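You operate a simulated robot arm through the tools that you are given. There is no shell and no other tool.

Carry out the task below with a simulated robot arm. There is one attempt and no reset: what you move stays moved.

TASK
Make chocolate milk: one scoop of cocoa, milk to the FILL line, stir it smooth.
Fine: orange mug; scoop, jug and stirrer go back. Set down upright: scoop, milk jug, stirrer.

Only the result counts: the job must be done as asked and must still hold three seconds after the hand-in. Knocking over, shifting, dropping, spilling or breaking anything else fails it.

THE ROBOT
A 7-joint arm with a two-finger parallel gripper, fixed in place. Base frame: the origin is at the foot of the arm, x ahead of it, y to its left, z up; the work surface is at about z = 900. Units: mm, degrees, N and s.
With the tool pointing down near the work surface it reaches from about 240 to 680 mm from the base axis. Its first joint turns from -66.0 to 66.0 degrees. Payload 2.4 kg.
The tool frame sits at the grasp point between the pads (the TCP): z along the fingers, y along the line on which they close. The tips reach 30 mm beyond it. The gripper opens to 94 mm. The fingers are 28 mm wide and 10 mm thick; the gripper's body (50 by 96 mm) begins 55 mm behind the TCP.
Orientation is that of the tool frame in the base frame, as a unit quaternion [w, x, y, z]. With the fingers straight down and closing along the base's y, the tool's x points along the base's -x, its y along +y and its z along -z.

THE INTERFACE
- The arm moves only by the tool jog_arm. Its argument "increments" is a list that holds one entry, the list of rows, each a list of 7 numbers: the turn, a rotation vector about the tool's x, y, z in degrees, then the shift along the tool's x, y, z in mm, then the finger opening in mm, from 0 to 94. In form: [[[ax, ay, az, dx, dy, dz, grip], ...]]. A call has 1 to 20 rows; each row is the pose to reach, as a shift and turn from the pose commanded when the call began, along the tool's axes at that moment. A row lasts 0.2 s, in which the tool goes at most 50 mm and 8.6 degrees; a call with a longer step from one row to the next is refused whole, and so is a gripper value outside its range. A pose out of reach is approached as far as the arm can. The call stops where the force on the tool passes 40 N (or 10 N more than at its start, if that is more) or the arm is blocked; 0.2 s more then pass. Each finger travels about 153 mm/s and halts on what it meets, pressing with about 35 N; the grip force reading is that of the motor and also rises with nothing between the fingers. The clock runs only during rows and for 0.2 s after the last one: add rows that repeat a pose to give the fingers time. It gives the time, the measured TCP pose, the force on the tool (base axes), the opening and the grip force at its end, in the units of the frame above (readings bear some noise), with the torque about the TCP (base axes, N m) and any sound that the robot's microphone picked up.
- Cameras (640 x 400 px; columns grow to the right, rows downward): "scene" is fixed at [43.3, 477.1, 1450.4]; the picture's right is [-0.70, -0.72, 0.00], its down [-0.36, 0.35, -0.87] and it looks along [0.62, -0.61, -0.50] (base axes); focal length 275 px, centre (320, 200). "wrist" rides on the gripper at [76, 14, -102] in the tool frame; the picture's right is [-0.18, 0.98, 0.00], its down [-0.75, -0.14, -0.64] and it looks along [-0.63, -0.12, 0.77] (tool axes); focal length 243 px, centre (320, 200). There is no depth. A picture from a camera that has moved, and an enlarged one, comes with that camera's place and axes in the base frame and with its lens.
- grab_frame(camera): a new picture of that camera. It takes no simulated time.
- zoom(camera, box): a new picture of the part [left, top, right, bottom] of that camera's present view, enlarged. It takes no simulated time.
- finish_job(): hands the job in; it is judged then, once.

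Nothing tells you positions but the pictures and the camera data. Unless the task says otherwise, let go and move clear before handing in.

The tools are called after "Emit:" as a command line: name --argument value ..., lists and objects as JSON in quotes. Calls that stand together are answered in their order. jog_arm: Moves the arm, as the interface text tells. Its arguments: {"type":"object","properties":{"increments":{"type":"array","items":{"type":"array","items":{"type":"array","items":{"type":"number"}}}}},"required":["increments"]} The other tools are called the same way: grab_frame (camera) takes a picture; zoom (camera, box) takes an enlarged picture of a part of a camera's view; finish_job () hands the job in.

At the start:

```text
clock: 0.0
tool_pos: [270.1, 237.7, 1318.0]
ee_rot: [0.0, 0.0, 1.0, 0.0]
force: [0.0, 0.7, 0.5]
torque: [-0.01, -0.01, -0.04]
gripper_width: 94.0
grasp_force: 0.0
```

scene: 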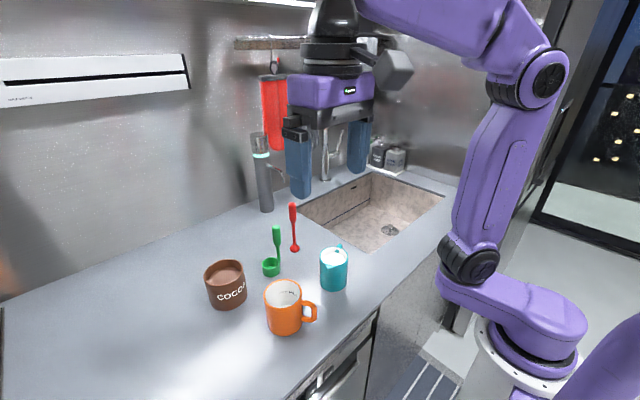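
wrist: 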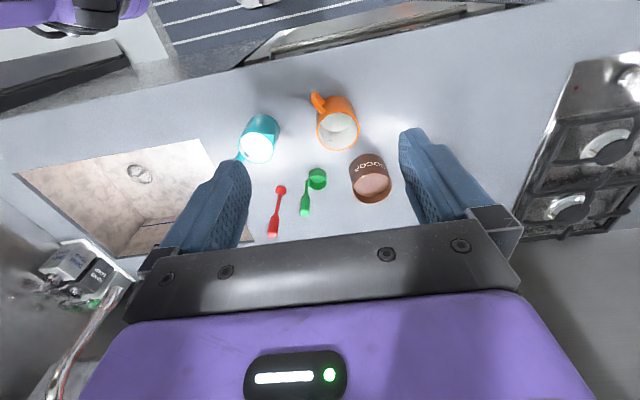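

I see an orange mug, a brown cocoa jar, a green scoop, a red stirrer and a teal milk jug on the counter by the sink. First I take enlarged pictures to locate them.

Emit:
zoom --camera "scene" --box '[190, 190, 370, 350]'

Emit:
zoom --camera "wrist" --box '[220, 80, 420, 250]'

Emit:
zoom --camera "scene" --box '[250, 260, 330, 340]'

Emit:
zoom --camera "scene" --box '[250, 195, 320, 285]'

```text
2.50 times, centred on (280, 270) of scene
camera zoom: at [43.3, 477.1, 1450.4], right [-0.7, -0.72, 0.0], down [-0.36, 0.35, -0.87], along [0.62, -0.61, -0.5], focal length 688 px, centre (420, 25)
```

zoom: 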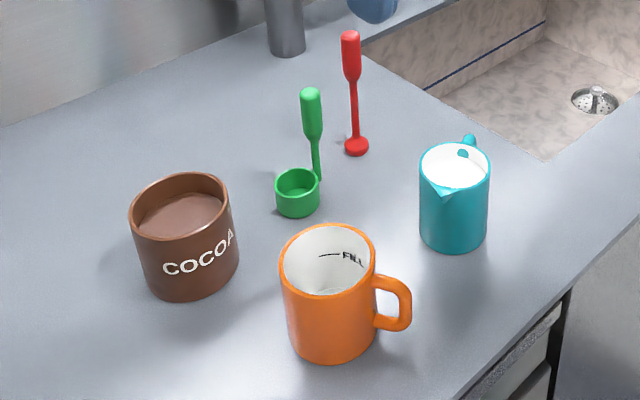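

```text
2.35 times, centred on (320, 165) of wrist
camera zoom: at [193.5, 250.7, 1420.2], right [0.18, 0.98, 0.0], down [0.75, -0.14, 0.64], along [0.63, -0.12, -0.77], focal length 571 px, centre (320, 282)
```

zoom: 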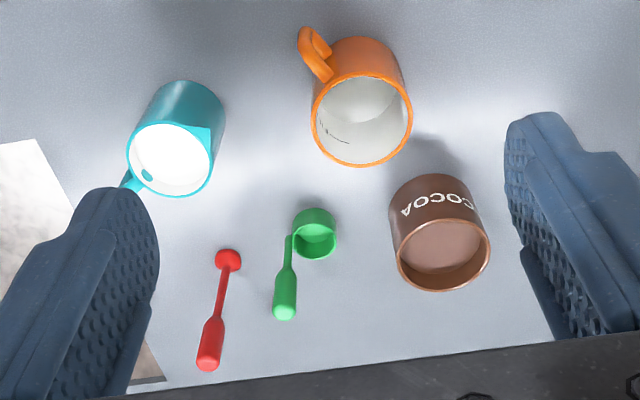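

```text
5.00 times, centred on (290, 300) of scene
camera zoom: at [43.3, 477.1, 1450.4], right [-0.7, -0.72, 0.0], down [-0.36, 0.35, -0.87], along [0.62, -0.61, -0.5], focal length 1376 px, centre (470, -300)
```

zoom: 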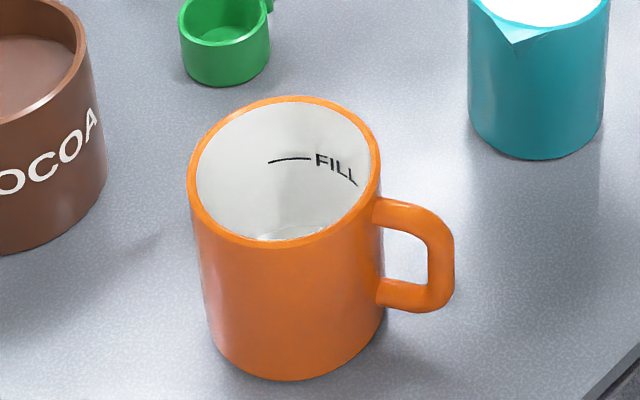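

```text
4.44 times, centred on (285, 240) of scene
camera zoom: at [43.3, 477.1, 1450.4], right [-0.7, -0.72, 0.0], down [-0.36, 0.35, -0.87], along [0.62, -0.61, -0.5], focal length 1223 px, centre (476, 22)
```

zoom: 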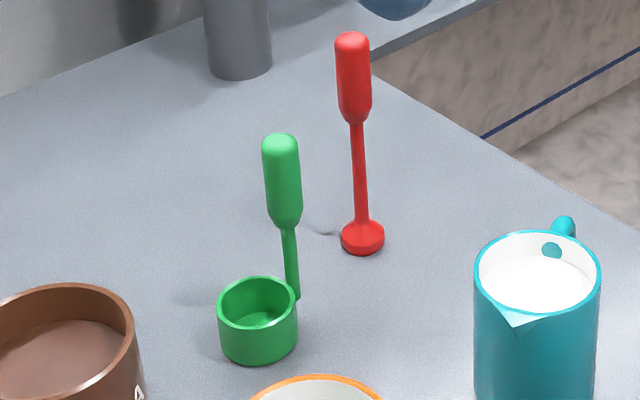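

I place the mug near (386, 254), the cocoa jar near (537, 308), the scoop handle near (540, 153), the stirrer near (564, 80) and the jug near (394, 87). Next I test in free air whether the wrist can reach the tilt I would need to dump the scoop.

Emit:
jog_arm --increments '[[[0, 5.5, 0, -19, 0, 12, 94], [0, 11, 0, -38, 0, 24, 94], [0, 16.5, 0, -57, 0, 36, 94], [0, 22, 0, -76, 0, 48, 94], [0, 27.5, 0, -95, 0, 60, 94], [0, 33, 0, -114, 0, 72, 94], [0, 38.5, 0, -133, 0, 84, 94], [0, 44, 0, -152, 0, 96, 94], [0, 49.5, 0, -171, 0, 108, 94], [0, 55, 0, -190, 0, 120, 94], [0, 55, 0, -190, 0, 120, 94]]]'

Emit:
grab_frame --camera "scene"

Emit:
grab_frame --camera "wrist"

```text
clock: 2.4
tool_pos: [356.6, 234.5, 1148.3]
ee_rot: [-0.462, 0.0, 0.887, 0.0]
force: [0.2, 0.6, 0.1]
torque: [-0.02, 0.01, 0.01]
gripper_width: 93.9
grasp_force: 0.0
out of reach, approached as far as the arm can: row 5, 6, 7, 8, 9, 10, 11
```

```text
taken
```

scene: 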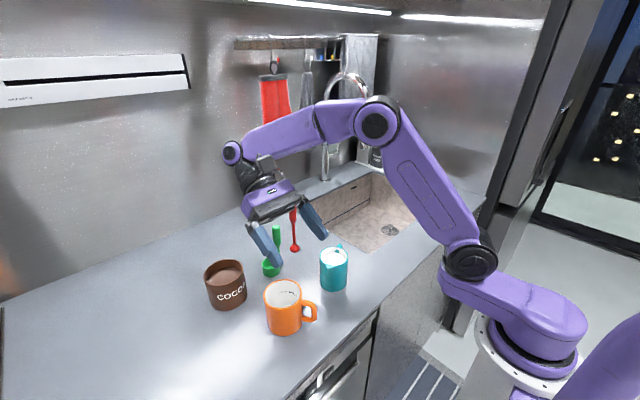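

```text
taken
camera wrist: at [396.6, 248.4, 1269.6], right [0.11, 0.98, -0.15], down [0.96, -0.14, -0.25], along [-0.27, -0.12, -0.96], focal length 243 px, centre (320, 200)
```

wrist: 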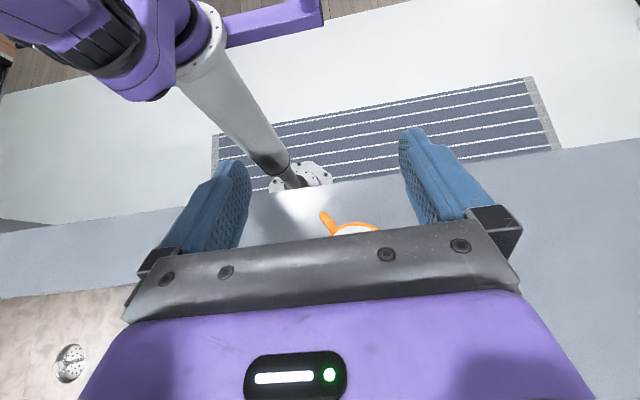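

The arm can hold the 55° back-tilted orientation, but that far out it falls short of the position. I'll rotate back to straight down and check which reference pose the controller uses.

Emit:
jog_arm --increments '[[[0, -7, 0, 0, 0, 0, 94], [0, -14, 0, 0, 0, 0, 94], [0, -21, 0, 0, 0, 0, 94], [0, -28, 0, 0, 0, 0, 94], [0, -35, 0, 0, 0, 0, 94], [0, -42, 0, 0, 0, 0, 94], [0, -49, 0, 0, 0, 0, 94], [0, -55, 0, 0, 0, 0, 94], [0, -55, 0, 0, 0, 0, 94]]]'

```text
clock: 4.4
tool_pos: [354.9, 233.8, 1148.1]
ee_rot: [0.001, -0.001, 1.0, -0.001]
force: [0.5, 1.0, -0.2]
torque: [0.0, 0.02, -0.02]
gripper_width: 93.9
grasp_force: 0.1
```

The reference is the pose actually reached, and the tool points straight down again at (355, 234, 1148). I move to a better viewpoint for the wrist camera over the workspace.

Emit:
jog_arm --increments '[[[0, 0, 0, 8, -28, -10, 94], [0, 0, 0, 16, -56, -20, 94], [0, 0, 0, 25, -84, -32, 94], [0, 0, 0, 25, -84, -32, 94]]]'

Emit:
grab_frame --camera "wrist"

Emit:
zoom --camera "wrist" --box '[180, 20, 340, 120]'

Emit:
zoom --camera "wrist" --box '[280, 80, 440, 220]'

```text
clock: 5.4
tool_pos: [328.4, 148.2, 1180.0]
ee_rot: [0.0, -0.001, 1.0, 0.0]
force: [0.2, 0.3, 0.0]
torque: [0.02, 0.03, -0.01]
gripper_width: 94.2
grasp_force: 0.1
```

```text
taken
camera wrist: at [251.6, 162.6, 1282.7], right [0.18, 0.98, 0.0], down [0.75, -0.14, 0.64], along [0.63, -0.12, -0.77], focal length 243 px, centre (320, 200)
```

wrist: 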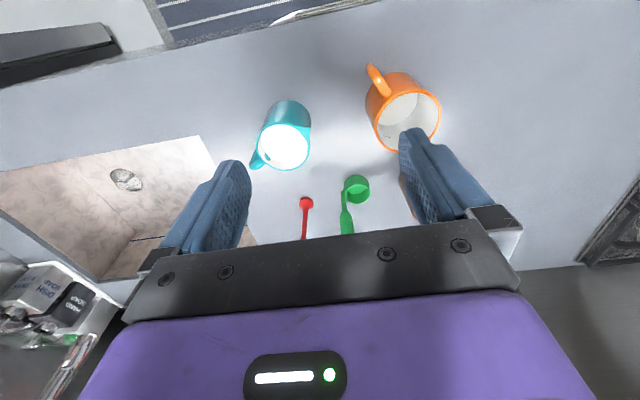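

```text
4.00 times, centred on (260, 70) of wrist
camera zoom: at [251.6, 162.6, 1282.7], right [0.18, 0.98, 0.0], down [0.75, -0.14, 0.64], along [0.63, -0.12, -0.77], focal length 970 px, centre (560, 720)
```

zoom: 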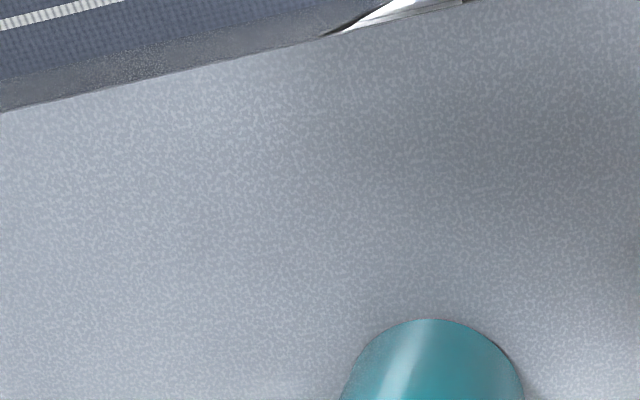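

```text
2.86 times, centred on (360, 150) of wrist
camera zoom: at [251.6, 162.6, 1282.7], right [0.18, 0.98, 0.0], down [0.75, -0.14, 0.64], along [0.63, -0.12, -0.77], focal length 693 px, centre (206, 343)
```

zoom: 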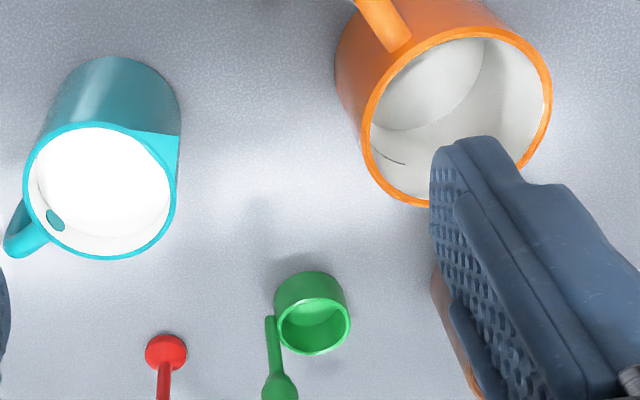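

The wrist view matches my estimates: the jug spout points roughly toward the mug, and its handle is opposite. I now take enlarged scene views of the jug and the other items.

Emit:
zoom --camera "scene" --box '[305, 230, 365, 300]'

Emit:
zoom --camera "wrist" --box '[240, 90, 320, 180]'

Emit:
zoom --camera "scene" --box '[195, 250, 255, 320]'

Emit:
zoom --camera "wrist" --box '[290, 160, 380, 240]'

```text
5.71 times, centred on (335, 265) of scene
camera zoom: at [43.3, 477.1, 1450.4], right [-0.7, -0.72, 0.0], down [-0.36, 0.35, -0.87], along [0.62, -0.61, -0.5], focal length 1573 px, centre (234, -171)
```

zoom: 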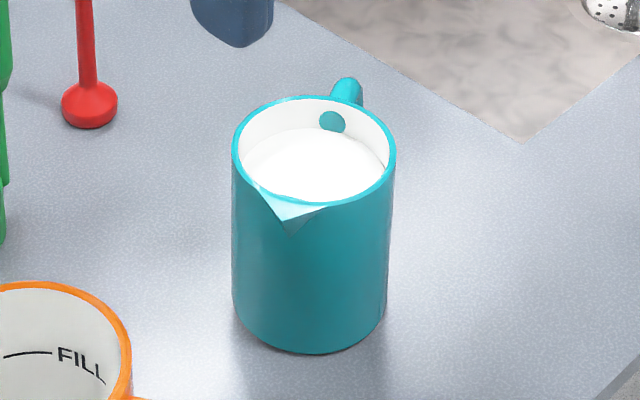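

```text
4.44 times, centred on (280, 135) of wrist
camera zoom: at [251.6, 162.6, 1282.7], right [0.18, 0.98, 0.0], down [0.75, -0.14, 0.64], along [0.63, -0.12, -0.77], focal length 1078 px, centre (498, 489)
```

zoom: 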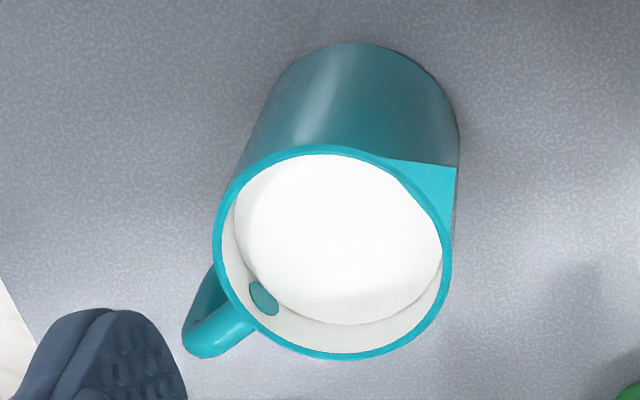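

```text
5.71 times, centred on (225, 285) of scene
camera zoom: at [43.3, 477.1, 1450.4], right [-0.7, -0.72, 0.0], down [-0.36, 0.35, -0.87], along [0.62, -0.61, -0.5], focal length 1573 px, centre (863, -286)
```

zoom: 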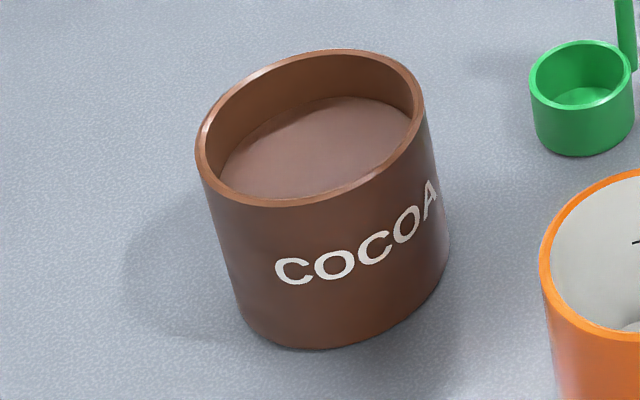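

```text
5.00 times, centred on (335, 200) of wrist
camera zoom: at [251.6, 162.6, 1282.7], right [0.18, 0.98, 0.0], down [0.75, -0.14, 0.64], along [0.63, -0.12, -0.77], focal length 1213 px, centre (245, 200)
```

zoom: 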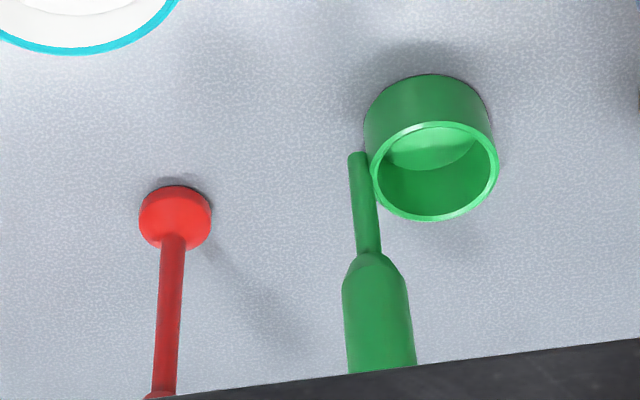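

I take the scoop's handle to be at about (540, 153.5), with its thick part from z 975 to 1037. I'll go to a pre-grasp behind it with the tool pitched about 20° below horizontal toward +x, fingers at 60 mm.

Emit:
jog_arm --increments '[[[0, -7, 0, -12, 0.5, 9, 60], [0, -14, 0, -24, 1, 18, 60], [0, -21, 0, -36, 1.5, 27, 60], [0, -28, 0, -48, 2, 36, 60], [0, -35, 0, -60, 2.5, 45, 60], [0, -42, 0, -72, 3, 54, 60], [0, -49, 0, -84, 3.5, 63, 60], [0, -56, 0, -96, 4, 72, 60], [0, -63, 0, -107, 4.5, 81, 60], [0, -70, 0, -118, 5, 90, 60], [0, -70, 0, -118, 5, 90, 60]]]'

Emit:
grab_frame --camera "scene"

Emit:
grab_frame --camera "wrist"

```text
clock: 7.8
tool_pos: [451.7, 162.1, 1100.1]
ee_rot: [0.573, -0.003, 0.82, -0.005]
force: [0.0, -0.8, 0.2]
torque: [-0.02, -0.04, 0.0]
gripper_width: 60.0
grasp_force: 0.1
out of reach, approached as far as the arm can: row 8, 10, 11
```

```text
taken
```

scene: 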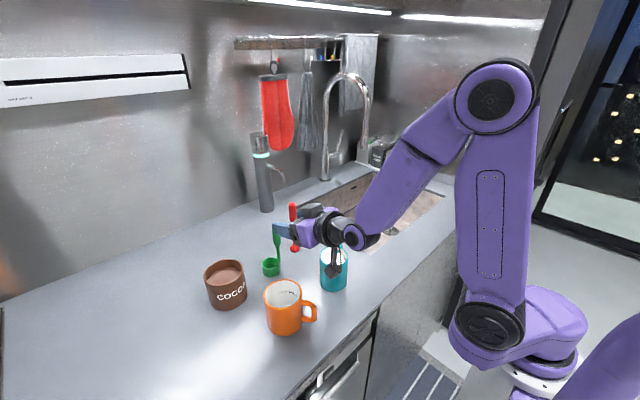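

```text
taken
camera wrist: at [328.3, 174.5, 1063.4], right [0.06, 0.98, 0.16], down [-0.34, -0.13, 0.93], along [0.94, -0.11, 0.33], focal length 243 px, centre (320, 200)
```

wrist: 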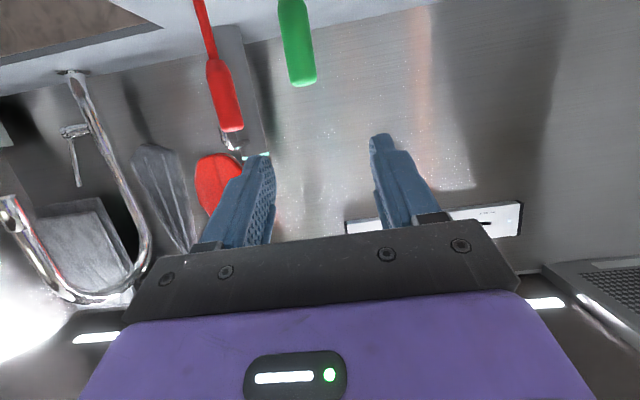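

The pose is reached with the tool about 20° below horizontal, and the wrist view confirms the handle's top at (540, 154, 1037). I'll slide down and forward to just short of the handle and check the alignment.

Emit:
jog_arm --increments '[[[0, 0, 0, 10, -3, 15, 60], [0, 0, 0, 25, -6, 25, 60], [0, 0, 0, 40, -8, 34, 60], [0, 0, 0, 55.8, -8.3, 39.6, 60], [0, 0, 0, 55.8, -8.3, 39.6, 60]]]'

Emit:
grab_frame --camera "wrist"

Emit:
zoom --camera "scene" --box '[240, 180, 400, 300]'

```text
clock: 9.0
tool_pos: [484.5, 165.9, 1060.3]
ee_rot: [0.569, -0.007, 0.822, -0.019]
force: [-0.3, 0.0, -0.7]
torque: [-0.01, 0.01, -0.04]
gripper_width: 60.1
grasp_force: 0.1
out of reach, approached as far as the arm can: row 1, 2, 3, 4, 5
```

```text
taken
camera wrist: at [359.8, 179.4, 1024.5], right [0.08, 0.99, 0.13], down [-0.34, -0.1, 0.94], along [0.94, -0.12, 0.32], focal length 243 px, centre (320, 200)
```

wrist: 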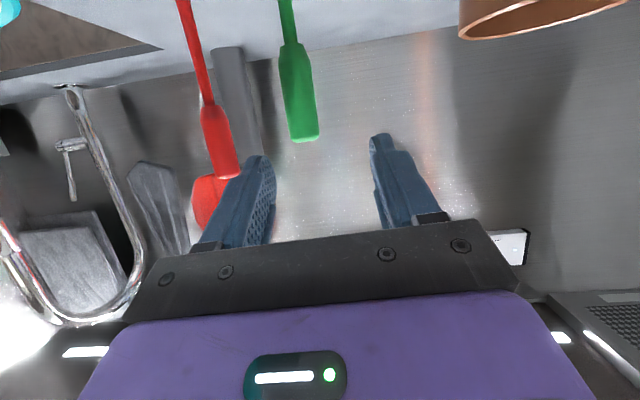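

```text
3.33 times, centred on (320, 240) of scene
camera zoom: at [43.3, 477.1, 1450.4], right [-0.7, -0.72, 0.0], down [-0.36, 0.35, -0.87], along [0.62, -0.61, -0.5], focal length 918 px, centre (320, 67)
```

zoom: 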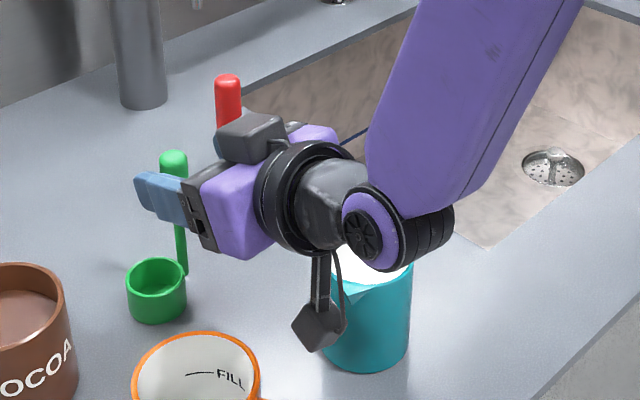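

The tool-forward pose is limited near this height, so I want to know which tilted and rolled orientations the arm can really reach before touching anything. I'll back straight up and turn the tool left by 60° about the vertical.

Emit:
jog_arm --increments '[[[0, 0, 0, -30, 0, -11, 60], [0, 0, 0, -60, 0, -22, 60], [0, 0, 0, -90, 0, -33, 60], [0, 0, 0, -113, 0, -41, 60], [0, 0, 0, -113, 0, -41, 60]]]'

Emit:
jog_arm --increments '[[[-7, 0, -2.6, 0, 0, 0, 60], [-14, 0, -5.2, 0, 0, 0, 60], [-21, 0, -7.8, 0, 0, 0, 60], [-28, 0, -10.4, 0, 0, 0, 60], [-35, 0, -13, 0, 0, 0, 60], [-42, 0, -15.6, 0, 0, 0, 60], [-49, 0, -18.2, 0, 0, 0, 60], [-56, 0, -20.6, 0, 0, 0, 60], [-56, 0, -20.6, 0, 0, 0, 60]]]'

Emit:
grab_frame --camera "scene"

```text
clock: 10.2
tool_pos: [483.5, 164.9, 1179.8]
ee_rot: [0.573, -0.001, 0.819, 0.001]
force: [0.0, 0.0, -0.1]
torque: [-0.01, -0.03, 0.0]
gripper_width: 59.8
grasp_force: 0.1
```

```text
clock: 12.2
tool_pos: [309.7, 289.9, 1221.6]
ee_rot: [0.497, -0.408, 0.712, 0.282]
force: [0.5, 0.5, 0.1]
torque: [-0.06, 0.03, 0.03]
gripper_width: 60.2
grasp_force: 0.0
out of reach, approached as far as the arm can: row 4, 5, 6, 7, 8, 9
```

```text
taken
```

scene: 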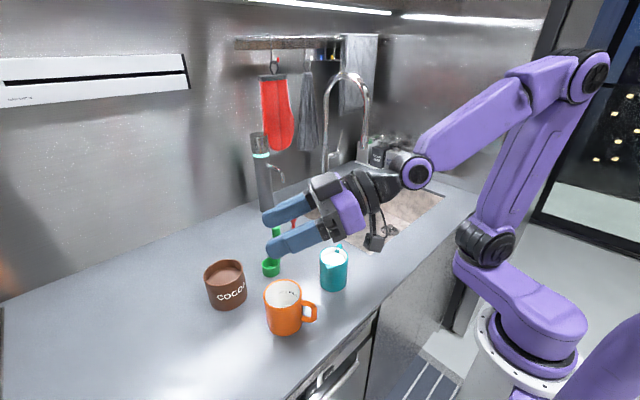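

The solver gets stuck near the straight-wrist singularity, so a yaw from a forward-pointing tool is bad. I undo that yaw, go back to tool-down, and then test a sideways tilt instead.

Emit:
jog_arm --increments '[[[7, 0, 2.6, 0, 0, 0, 60], [14, 0, 5.2, 0, 0, 0, 60], [21, 0, 7.8, 0, 0, 0, 60], [28, 0, 10.4, 0, 0, 0, 60], [35, 0, 13, 0, 0, 0, 60], [42, 0, 15.6, 0, 0, 0, 60], [49, 0, 18.2, 0, 0, 0, 60], [56, 0, 20.6, 0, 0, 0, 60], [56, 0, 20.6, 0, 0, 0, 60]]]'

Emit:
jog_arm --increments '[[[0, 7, 0, 0, 0, 0, 60], [0, 14, 0, 0, 0, 0, 60], [0, 21, 0, 0, 0, 0, 60], [0, 28, 0, 0, 0, 0, 60], [0, 35, 0, 0, 0, 0, 60], [0, 42, 0, 0, 0, 0, 60], [0, 49, 0, 0, 0, 0, 60], [0, 56, 0, 0, 0, 0, 60], [0, 63, 0, 0, 0, 0, 60], [0, 70, 0, 0, 0, 0, 60], [0, 70, 0, 0, 0, 0, 60]]]'

Emit:
grab_frame --camera "scene"

```text
clock: 14.2
tool_pos: [313.3, 291.4, 1228.8]
ee_rot: [0.573, 0.001, 0.819, 0.0]
force: [0.8, -0.3, 0.5]
torque: [-0.05, 0.0, 0.0]
gripper_width: 59.8
grasp_force: 0.1
out of reach, approached as far as the arm can: row 1
```

```text
clock: 16.6
tool_pos: [313.8, 290.4, 1229.8]
ee_rot: [-0.001, 0.0, 1.0, 0.0]
force: [-0.2, 0.2, -0.1]
torque: [-0.02, -0.01, 0.01]
gripper_width: 60.0
grasp_force: 0.0
```

```text
taken
```

scene: 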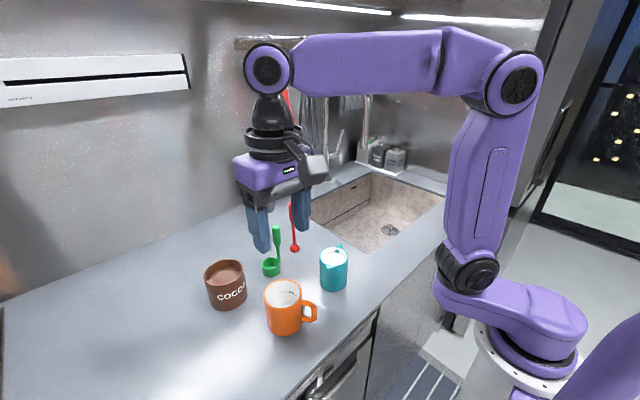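

Tool-down again at (314, 290, 1230). Now I test a sideways tilt with the tool pointing toward the mug from the left rear, high enough to stay clear of everything.

Emit:
jog_arm --increments '[[[6, -5, 0, -6.6, 4.5, 13, 60], [12, -10, 0, -13, 9, 26, 60], [18, -15, 0, -20, 13.5, 39, 60], [24, -20, 0, -26, 18, 52, 60], [30, -25, 0, -33, 22.5, 65, 60], [36, -30, 0, -40, 27, 78, 60], [42, -35, 0, -46, 31.5, 91, 60], [48, -40, 0, -53, 36, 104, 60], [54, -45, 0, -60, 40, 117, 60], [61, -51, 0, -66, 45, 130, 60], [61, -51, 0, -66, 45, 130, 60]]]'

Emit:
grab_frame --camera "scene"

```text
refused: row 10 steps farther than a row can; nothing moved
```

```text
taken
```

scene: 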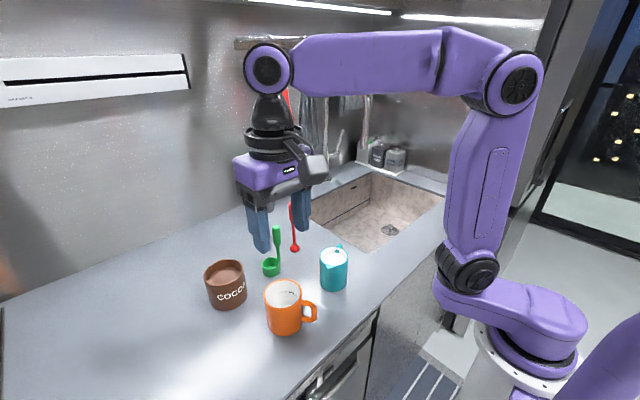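

The last row stepped slightly too far in rotation, so nothing moved. I resend the same sideways-tilt test with smaller steps.

Emit:
jog_arm --increments '[[[6, -5, 0, -6.6, 4.5, 13, 60], [12, -10, 0, -13, 9, 26, 60], [18, -15, 0, -20, 13.5, 39, 60], [24, -20, 0, -26, 18, 52, 60], [30, -25, 0, -33, 22.5, 65, 60], [36, -30, 0, -40, 27, 78, 60], [42, -35, 0, -46, 31.5, 91, 60], [48, -40, 0, -53, 36, 104, 60], [54, -45, 0, -60, 40, 117, 60], [58, -48, 0, -63, 43, 124, 60], [61, -51, 0, -66, 45, 130, 60], [61, -51, 0, -66, 45, 130, 60]]]'

Emit:
grab_frame --camera "scene"

```text
clock: 19.2
tool_pos: [379.3, 336.8, 1098.5]
ee_rot: [0.411, 0.0, 0.768, -0.491]
force: [0.0, 0.2, 0.2]
torque: [0.03, 0.03, 0.05]
gripper_width: 60.1
grasp_force: 0.1
```

```text
taken
```

scene: 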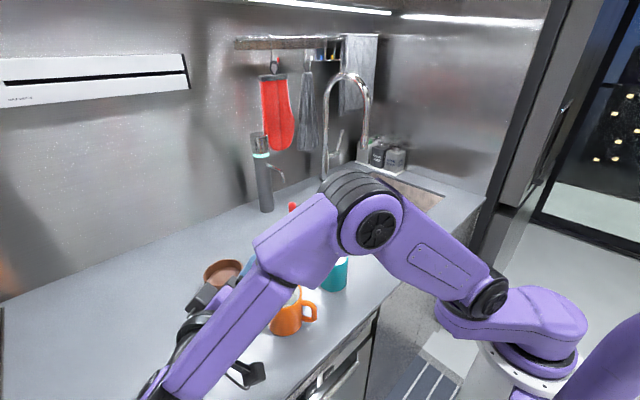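

That pose is reachable: the tool points at the mug from the left rear. Now I test rolling the tool by about −100° there, which would be the dump motion.

Emit:
jog_arm --increments '[[[0, 0, -8, 0, 0, 0, 60], [0, 0, -16, 0, 0, 0, 60], [0, 0, -24, 0, 0, 0, 60], [0, 0, -32, 0, 0, 0, 60], [0, 0, -40, 0, 0, 0, 60], [0, 0, -48, 0, 0, 0, 60], [0, 0, -56, 0, 0, 0, 60], [0, 0, -64, 0, 0, 0, 60], [0, 0, -72, 0, 0, 0, 60], [0, 0, -80, 0, 0, 0, 60], [0, 0, -88, 0, 0, 0, 60], [0, 0, -96, 0, 0, 0, 60], [0, 0, -104, 0, 0, 0, 60], [0, 0, -110, 0, 0, 0, 60], [0, 0, -110, 0, 0, 0, 60]]]'

Emit:
grab_frame --camera "scene"

Emit:
grab_frame --camera "wrist"

```text
clock: 22.4
tool_pos: [379.9, 336.2, 1098.6]
ee_rot: [0.167, 0.63, -0.439, 0.618]
force: [-0.3, -0.6, 0.4]
torque: [-0.01, 0.01, 0.04]
gripper_width: 60.0
grasp_force: 0.1
```

```text
taken
```

scene: 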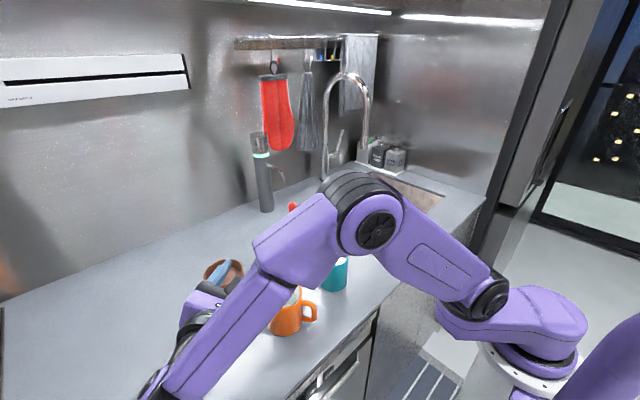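

```text
taken
camera wrist: at [292.2, 378.8, 1183.3], right [-0.72, -0.48, -0.5], down [-0.18, 0.83, -0.53], along [0.67, -0.29, -0.68], focal length 243 px, centre (320, 200)
```

wrist: 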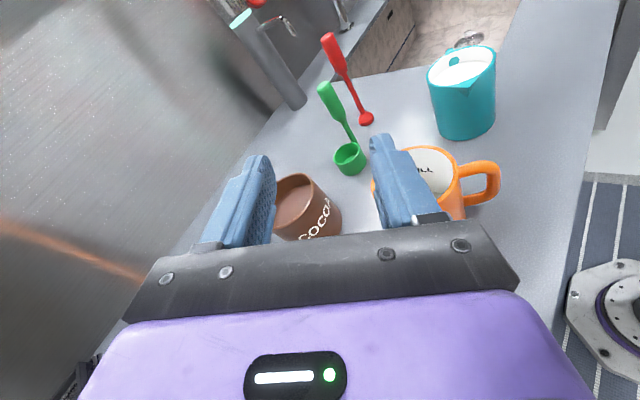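

The roll to the dump orientation works, and from there the wrist camera even sees the mug. I now roll the other way to check that the upright carrying orientation with the same pointing direction is also reachable.

Emit:
jog_arm --increments '[[[0, 0, 8, 0, 0, 0, 60], [0, 0, 16, 0, 0, 0, 60], [0, 0, 24, 0, 0, 0, 60], [0, 0, 32, 0, 0, 0, 60], [0, 0, 40, 0, 0, 0, 60], [0, 0, 48, 0, 0, 0, 60], [0, 0, 56, 0, 0, 0, 60], [0, 0, 64, 0, 0, 0, 60], [0, 0, 72, 0, 0, 0, 60], [0, 0, 80, 0, 0, 0, 60], [0, 0, 88, 0, 0, 0, 60], [0, 0, 96, 0, 0, 0, 60], [0, 0, 104, 0, 0, 0, 60], [0, 0, 112, 0, 0, 0, 60], [0, 0, 120, 0, 0, 0, 60], [0, 0, 128, 0, 0, 0, 60], [0, 0, 136, 0, 0, 0, 60], [0, 0, 144, 0, 0, 0, 60], [0, 0, 152, 0, 0, 0, 60], [0, 0, 160, 0, 0, 0, 60]]]'

Emit:
jog_arm --increments '[[[0, 7.5, 0, 0, 0, 0, 60], [0, 15, 0, 0, 0, 0, 60], [0, 22.5, 0, 0, 0, 0, 60], [0, 30, 0, 0, 0, 0, 60], [0, 30, 0, 0, 0, 0, 60]]]'

Emit:
grab_frame --camera "scene"

```text
clock: 26.6
tool_pos: [379.7, 335.9, 1099.2]
ee_rot: [0.579, 0.326, 0.697, -0.27]
force: [-0.1, -0.7, -0.6]
torque: [-0.02, -0.01, -0.04]
gripper_width: 60.1
grasp_force: 0.1
```

```text
clock: 27.8
tool_pos: [379.9, 336.5, 1097.8]
ee_rot: [0.379, 0.384, 0.824, -0.176]
force: [0.2, 0.3, 0.1]
torque: [-0.04, 0.0, -0.02]
gripper_width: 60.2
grasp_force: 0.0
```

```text
taken
```

scene: 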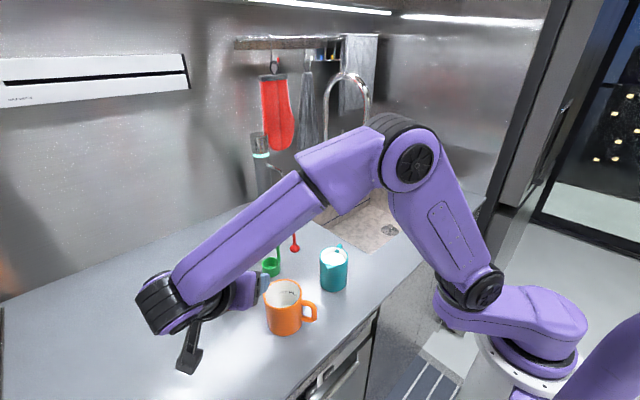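

The upright carry orientation, pointing about −50° in azimuth and 40° down, is comfortably reachable. I'll use it for grasping the scoop too, and now move to a pre-grasp about 90 mm behind the handle.

Emit:
jog_arm --increments '[[[0, 0, 0, -18.4, 1, 30.3, 60], [0, 0, 0, -36.8, 2, 60.6, 60], [0, 0, 0, -55.1, 3, 90.8, 60], [0, 0, 0, -73.5, 4, 121.1, 60], [0, 0, 0, -91.9, 5, 151.4, 60], [0, 0, 0, -91.9, 5, 151.4, 60]]]'

Emit:
grab_frame --camera "scene"

Emit:
grab_frame --camera "wrist"

```text
clock: 29.2
tool_pos: [495.5, 207.3, 1069.5]
ee_rot: [0.379, 0.384, 0.823, -0.179]
force: [-0.7, -0.3, -0.3]
torque: [0.03, 0.0, -0.02]
gripper_width: 59.9
grasp_force: 0.0
```

```text
taken
```

scene: 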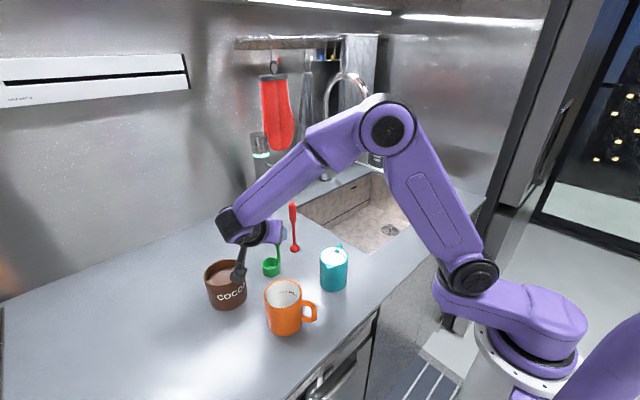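

```text
taken
camera wrist: at [423.9, 312.3, 1079.0], right [0.83, 0.54, 0.14], down [-0.11, -0.09, 0.99], along [0.55, -0.84, -0.02], focal length 243 px, centre (320, 200)
```

wrist: 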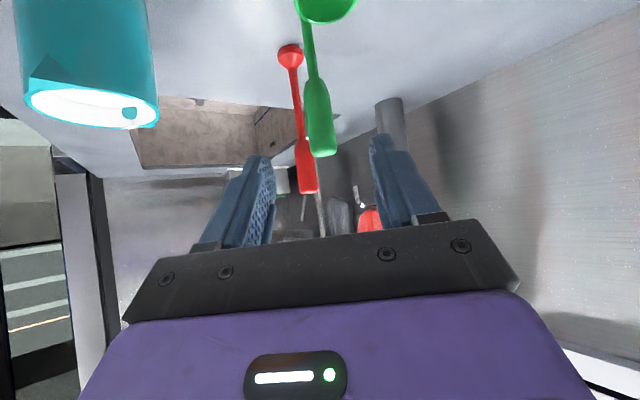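

The handle appears centred between the fingers, at (540, 153). I advance 92 mm along the tool axis with the fingers still open and check before closing.

Emit:
jog_arm --increments '[[[0, 0, 0, 0, 0, 20, 60], [0, 0, 0, 0, 0, 40, 60], [0, 0, 0, 0, 0, 60, 60], [0, 0, 0, 0, 0, 78, 60], [0, 0, 0, 0, 0, 92, 60], [0, 0, 0, 0, 0, 92, 60]]]'

Emit:
grab_frame --camera "wrist"

Emit:
zoom --camera "scene" --box '[200, 180, 340, 320]'

```text
clock: 30.6
tool_pos: [540.3, 150.3, 1010.0]
ee_rot: [0.378, 0.385, 0.823, -0.178]
force: [0.5, -0.3, -0.3]
torque: [-0.01, -0.01, -0.02]
gripper_width: 60.1
grasp_force: 0.0
```

```text
taken
camera wrist: at [469.2, 256.7, 1019.0], right [0.83, 0.54, 0.14], down [-0.11, -0.09, 0.99], along [0.55, -0.84, -0.02], focal length 243 px, centre (320, 200)
```

wrist: 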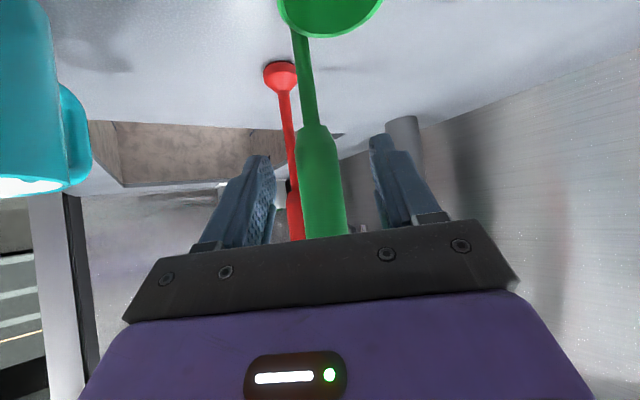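

```text
2.86 times, centred on (270, 250) of scene
camera zoom: at [43.3, 477.1, 1450.4], right [-0.7, -0.72, 0.0], down [-0.36, 0.35, -0.87], along [0.62, -0.61, -0.5], focal length 786 px, centre (463, 57)
```

zoom: 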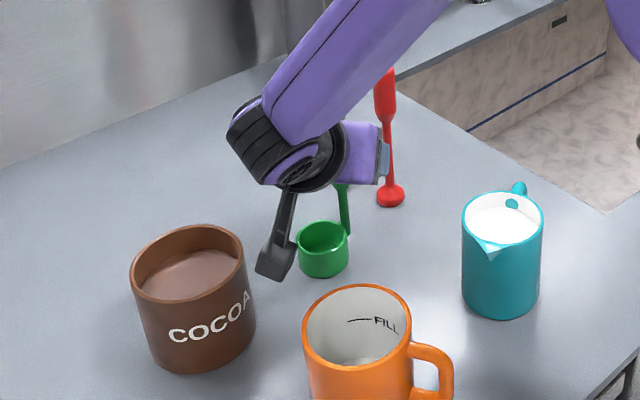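

The handle sits centred between the pads, so I close the fingers on it without moving the arm.

Emit:
jog_arm --increments '[[[0, 0, 0, 0, 0, 0, 40], [0, 0, 0, 0, 0, 0, 28], [0, 0, 0, 0, 0, 0, 10], [0, 0, 0, 0, 0, 0, 0], [0, 0, 0, 0, 0, 0, 0]]]'

Emit:
zoom --camera "wrist" --box '[200, 0, 460, 240]'

Emit:
zoom --camera "scene" --box '[200, 180, 340, 320]'

```text
clock: 31.8
tool_pos: [540.7, 151.8, 1011.2]
ee_rot: [0.379, 0.385, 0.823, -0.178]
force: [0.1, -1.1, -0.3]
torque: [0.02, 0.01, -0.01]
gripper_width: 24.5
grasp_force: 35.0
```

```text
1.67 times, centred on (330, 120) of wrist
camera zoom: at [469.0, 256.9, 1019.0], right [0.83, 0.54, 0.14], down [-0.11, -0.09, 0.99], along [0.55, -0.84, -0.02], focal length 404 px, centre (303, 333)
```

zoom: 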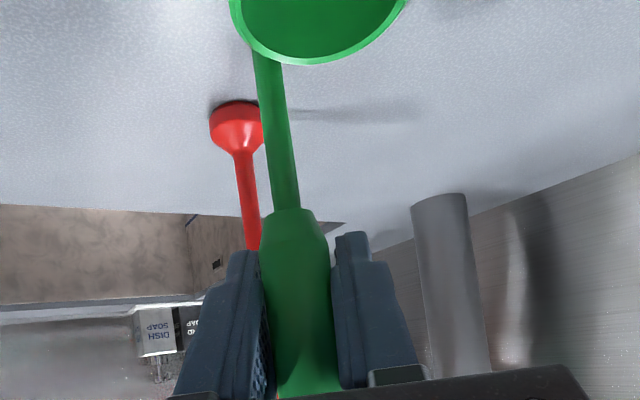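

```text
2.86 times, centred on (270, 250) of scene
camera zoom: at [43.3, 477.1, 1450.4], right [-0.7, -0.72, 0.0], down [-0.36, 0.35, -0.87], along [0.62, -0.61, -0.5], focal length 786 px, centre (463, 57)
```

zoom: 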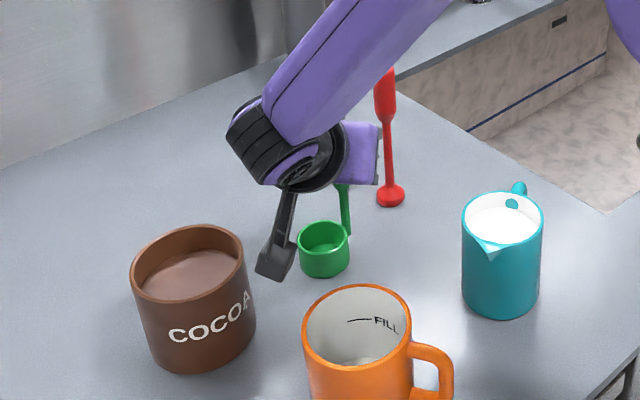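

The scoop is held (24.5 mm, 35 N). I lift it straight up about 110 mm and check that it hangs true.

Emit:
jog_arm --increments '[[[0, 0, 0, -7.6, 0, -6.5, 0], [0, 0, 0, -22.8, -0.1, -19.5, 0], [0, 0, 0, -38, -0.2, -32.5, 0], [0, 0, 0, -53.2, -0.3, -45.5, 0], [0, 0, 0, -68.4, -0.4, -58.5, 0], [0, 0, 0, -83.7, -0.4, -71.4, 0], [0, 0, 0, -83.7, -0.4, -71.4, 0]]]'

Emit:
grab_frame --camera "wrist"

Emit:
zoom --camera "scene" --box '[180, 150, 340, 310]'

```text
clock: 33.4
tool_pos: [540.8, 150.9, 1120.7]
ee_rot: [0.379, 0.383, 0.823, -0.178]
force: [-0.5, 0.1, 0.1]
torque: [-0.03, 0.01, -0.01]
gripper_width: 24.6
grasp_force: 34.8
```

```text
taken
camera wrist: at [469.6, 257.3, 1129.3], right [0.83, 0.54, 0.14], down [-0.11, -0.09, 0.99], along [0.55, -0.84, -0.02], focal length 243 px, centre (320, 200)
```

wrist: 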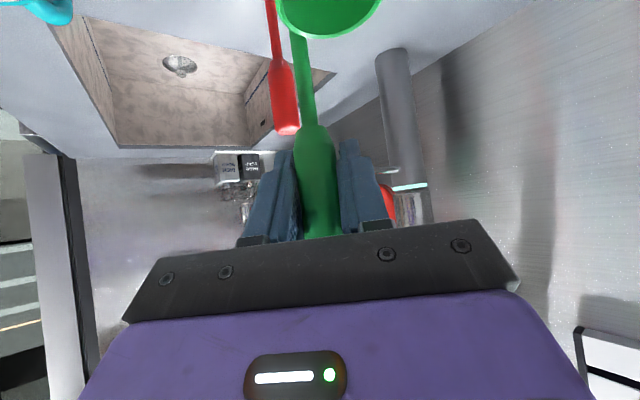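

```text
2.50 times, centred on (260, 230) of scene
camera zoom: at [43.3, 477.1, 1450.4], right [-0.7, -0.72, 0.0], down [-0.36, 0.35, -0.87], along [0.62, -0.61, -0.5], focal length 688 px, centre (470, 125)
```

zoom: 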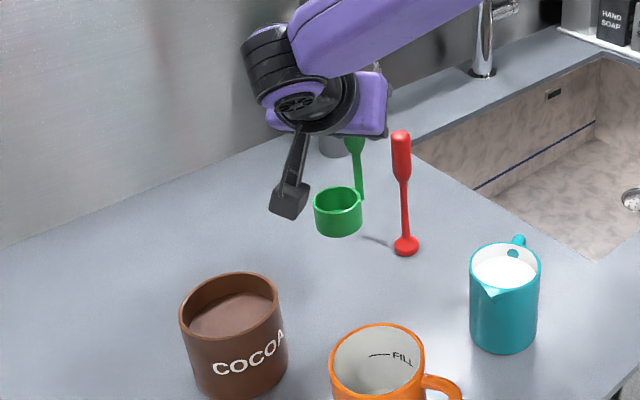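

The scoop is lifted cleanly and unchanged in the grip. I move it over the cocoa jar, still high.

Emit:
jog_arm --increments '[[[0, 0, 0, 11, 13.4, -13, 0], [0, 0, 0, 22, 26.9, -25.9, 0], [0, 0, 0, 33, 40.3, -38.9, 0], [0, 0, 0, 44, 53.7, -51.8, 0], [0, 0, 0, 55, 67.2, -64.8, 0], [0, 0, 0, 65.9, 80.6, -77.7, 0], [0, 0, 0, 65.9, 80.6, -77.7, 0]]]'

Emit:
grab_frame --camera "wrist"

Emit:
zoom --camera "scene" --box '[150, 180, 310, 320]'

```text
clock: 35.0
tool_pos: [538.1, 282.6, 1120.2]
ee_rot: [0.379, 0.384, 0.823, -0.178]
force: [0.7, -0.4, -1.0]
torque: [-0.04, 0.0, 0.03]
gripper_width: 24.9
grasp_force: 34.9
```

```text
taken
camera wrist: at [466.0, 389.1, 1129.3], right [0.83, 0.54, 0.14], down [-0.11, -0.09, 0.99], along [0.55, -0.84, -0.02], focal length 243 px, centre (320, 200)
```

wrist: 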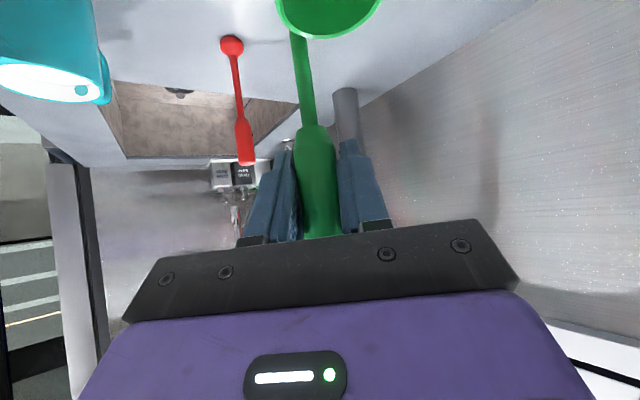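

```text
2.86 times, centred on (230, 250) of scene
camera zoom: at [43.3, 477.1, 1450.4], right [-0.7, -0.72, 0.0], down [-0.36, 0.35, -0.87], along [0.62, -0.61, -0.5], focal length 786 px, centre (577, 57)
```

zoom: 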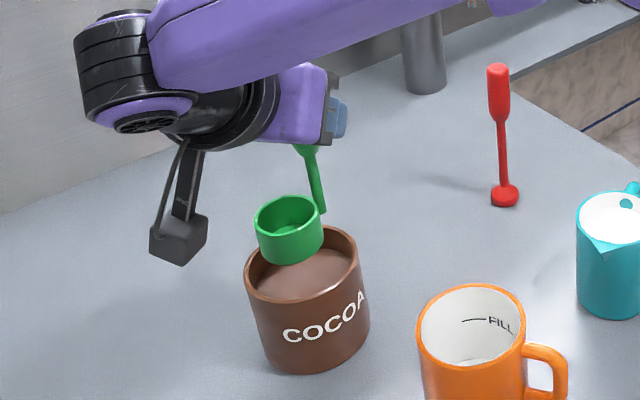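

The cup hangs over the jar centred within a couple of millimetres. I lower it to just above the cocoa, then ease it into the powder.

Emit:
jog_arm --increments '[[[0, 0, 0, 7.6, 0, 6.5, 0], [0, 0, 0, 15.2, 0, 13, 0], [0, 0, 0, 22.8, 0, 19.5, 0], [0, 0, 0, 30.4, 0, 26, 0], [0, 0, 0, 30.4, 0, 26, 0]]]'

Emit:
zoom --camera "scene" --box '[180, 220, 280, 320]'

```text
clock: 36.2
tool_pos: [536.0, 281.3, 1081.2]
ee_rot: [0.379, 0.384, 0.823, -0.178]
force: [0.0, 1.0, -0.1]
torque: [0.03, -0.01, 0.0]
gripper_width: 24.7
grasp_force: 34.7
```

```text
4.00 times, centred on (230, 270) of scene
camera zoom: at [43.3, 477.1, 1450.4], right [-0.7, -0.72, 0.0], down [-0.36, 0.35, -0.87], along [0.62, -0.61, -0.5], focal length 1101 px, centre (680, -80)
```

zoom: 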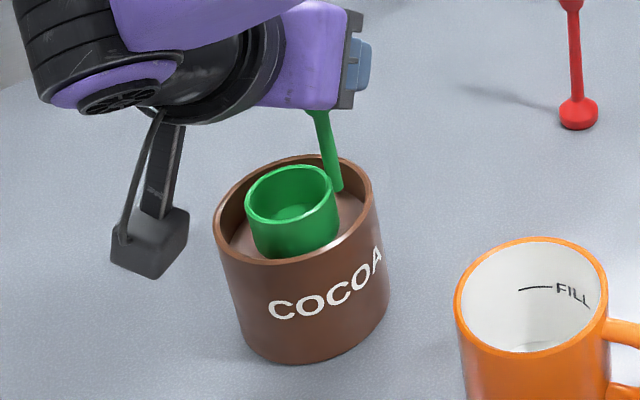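

The cup is inside the jar mouth without touching the rim. Now I press it slowly down another 45 mm so its rim goes under the cocoa surface.

Emit:
jog_arm --increments '[[[0, 0, 0, 2.3, 0, 1.95, 0], [0, 0, 0, 4.6, 0, 3.9, 0], [0, 0, 0, 6.9, 0, 5.85, 0], [0, 0, 0, 9.1, 0, 7.8, 0], [0, 0, 0, 11.4, 0, 9.7, 0], [0, 0, 0, 13.7, 0, 11.7, 0], [0, 0, 0, 16, 0, 13.6, 0], [0, 0, 0, 18.3, 0, 15.6, 0], [0, 0, 0, 20.5, 0, 17.5, 0], [0, 0, 0, 22.8, 0, 19.5, 0], [0, 0, 0, 25.1, 0, 21.4, 0], [0, 0, 0, 27.4, 0, 23.4, 0], [0, 0, 0, 29.7, 0, 25.3, 0], [0, 0, 0, 32, 0, 27.3, 0], [0, 0, 0, 34.2, 0, 29.2, 0]]]'

Emit:
zoom --camera "scene" --box '[180, 220, 280, 320]'

Emit:
grab_frame --camera "wrist"

```text
clock: 39.4
tool_pos: [536.1, 281.3, 1035.0]
ee_rot: [0.379, 0.384, 0.823, -0.179]
force: [-0.4, -0.6, 0.4]
torque: [0.04, 0.01, -0.02]
gripper_width: 24.6
grasp_force: 35.1
```

```text
4.00 times, centred on (230, 270) of scene
camera zoom: at [43.3, 477.1, 1450.4], right [-0.7, -0.72, 0.0], down [-0.36, 0.35, -0.87], along [0.62, -0.61, -0.5], focal length 1101 px, centre (680, -80)
```

zoom: 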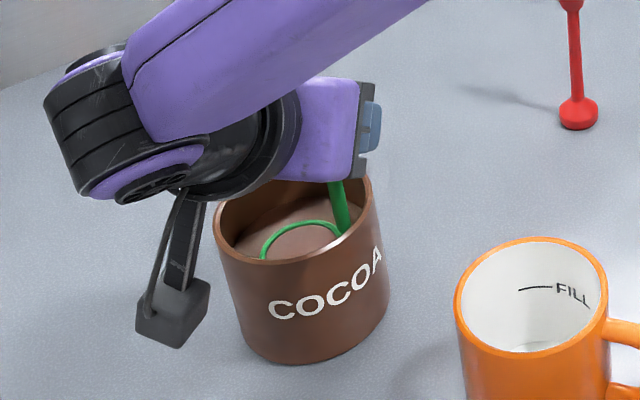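

```text
taken
camera wrist: at [465.4, 387.5, 1044.4], right [0.83, 0.54, 0.14], down [-0.11, -0.09, 0.99], along [0.55, -0.84, -0.02], focal length 243 px, centre (320, 200)
```

wrist: 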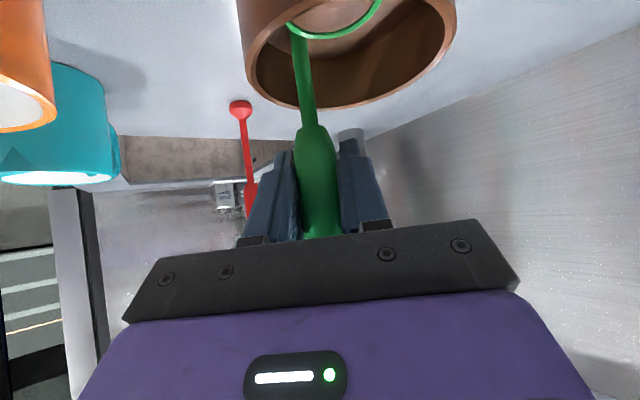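

There is no resistance and the cup's rim is about level with the cocoa surface. I go 8 mm deeper to submerge the rim, which still leaves the fingers clear of the jar.

Emit:
jog_arm --increments '[[[0, 0, 0, 1.5, 0, 1.3, 0], [0, 0, 0, 3, 0, 2.6, 0], [0, 0, 0, 4.6, 0, 3.9, 0], [0, 0, 0, 6.1, 0, 5.2, 0], [0, 0, 0, 6.1, 0, 5.2, 0]]]'

Emit:
zoom --camera "scene" --box '[200, 240, 260, 300]'

Emit:
zoom --camera "wrist" --box '[220, 0, 480, 160]'

```text
clock: 40.6
tool_pos: [536.5, 281.0, 1026.3]
ee_rot: [0.379, 0.384, 0.823, -0.177]
force: [0.4, -0.5, -0.7]
torque: [-0.01, -0.01, -0.01]
gripper_width: 24.6
grasp_force: 35.1
```

```text
6.67 times, centred on (230, 270) of scene
camera zoom: at [43.3, 477.1, 1450.4], right [-0.7, -0.72, 0.0], down [-0.36, 0.35, -0.87], along [0.62, -0.61, -0.5], focal length 1835 px, centre (920, -267)
```

zoom: 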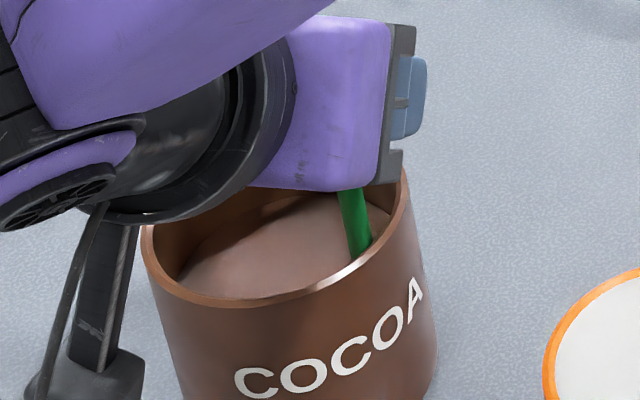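

```text
2.46 times, centred on (350, 80) of wrist
camera zoom: at [465.4, 387.1, 1036.1], right [0.83, 0.54, 0.14], down [-0.11, -0.09, 0.99], along [0.55, -0.84, -0.02], focal length 597 px, centre (246, 495)
```

zoom: 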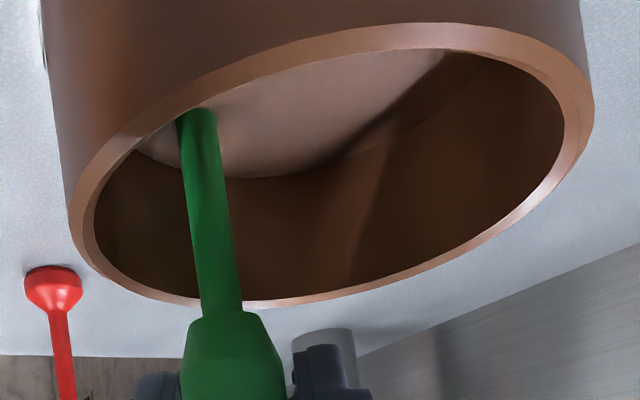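

The cup is fully buried now. I lift straight up slowly and look at how full it is.

Emit:
jog_arm --increments '[[[0, 0, 0, -2.3, 0, -1.95, 0], [0, 0, 0, -4.6, 0, -3.9, 0], [0, 0, 0, -7.6, 0, -6.5, 0], [0, 0, 0, -10.7, 0, -9.1, 0], [0, 0, 0, -14.5, 0, -12.3, 0], [0, 0, 0, -18.3, 0, -15.6, 0], [0, 0, 0, -22.8, 0, -19.5, 0], [0, 0, 0, -28.2, 0, -24, 0], [0, 0, 0, -34.2, 0, -29.2, 0], [0, 0, 0, -41.9, 0, -35.7, 0], [0, 0, 0, -49.5, 0, -42.2, 0], [0, 0, 0, -57.1, 0, -48.7, 0], [0, 0, 0, -64.7, 0, -55.2, 0], [0, 0, 0, -72.3, 0, -61.7, 0], [0, 0, 0, -72.3, 0, -61.7, 0]]]'

Emit:
zoom --camera "scene" --box '[190, 220, 290, 320]'

Emit:
grab_frame --camera "wrist"

```text
clock: 43.8
tool_pos: [538.4, 280.4, 1123.0]
ee_rot: [0.379, 0.384, 0.823, -0.178]
force: [-0.2, -0.3, -0.2]
torque: [-0.02, 0.0, -0.02]
gripper_width: 24.3
grasp_force: 35.3
```

```text
4.00 times, centred on (240, 270) of scene
camera zoom: at [43.3, 477.1, 1450.4], right [-0.7, -0.72, 0.0], down [-0.36, 0.35, -0.87], along [0.62, -0.61, -0.5], focal length 1101 px, centre (640, -80)
```

zoom: 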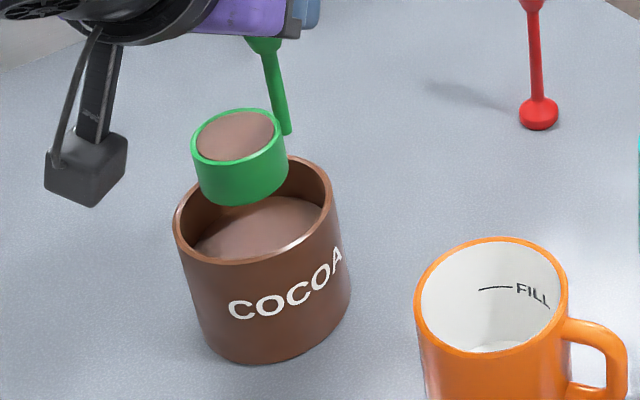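

```text
taken
camera wrist: at [465.2, 387.1, 1132.0], right [0.83, 0.54, 0.14], down [-0.11, -0.09, 0.99], along [0.55, -0.84, -0.02], focal length 243 px, centre (320, 200)
```

wrist: 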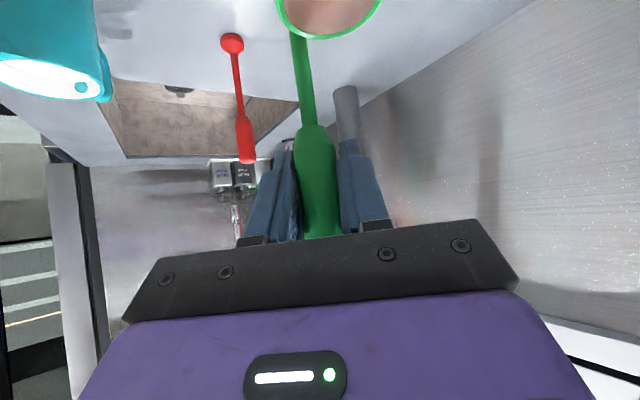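

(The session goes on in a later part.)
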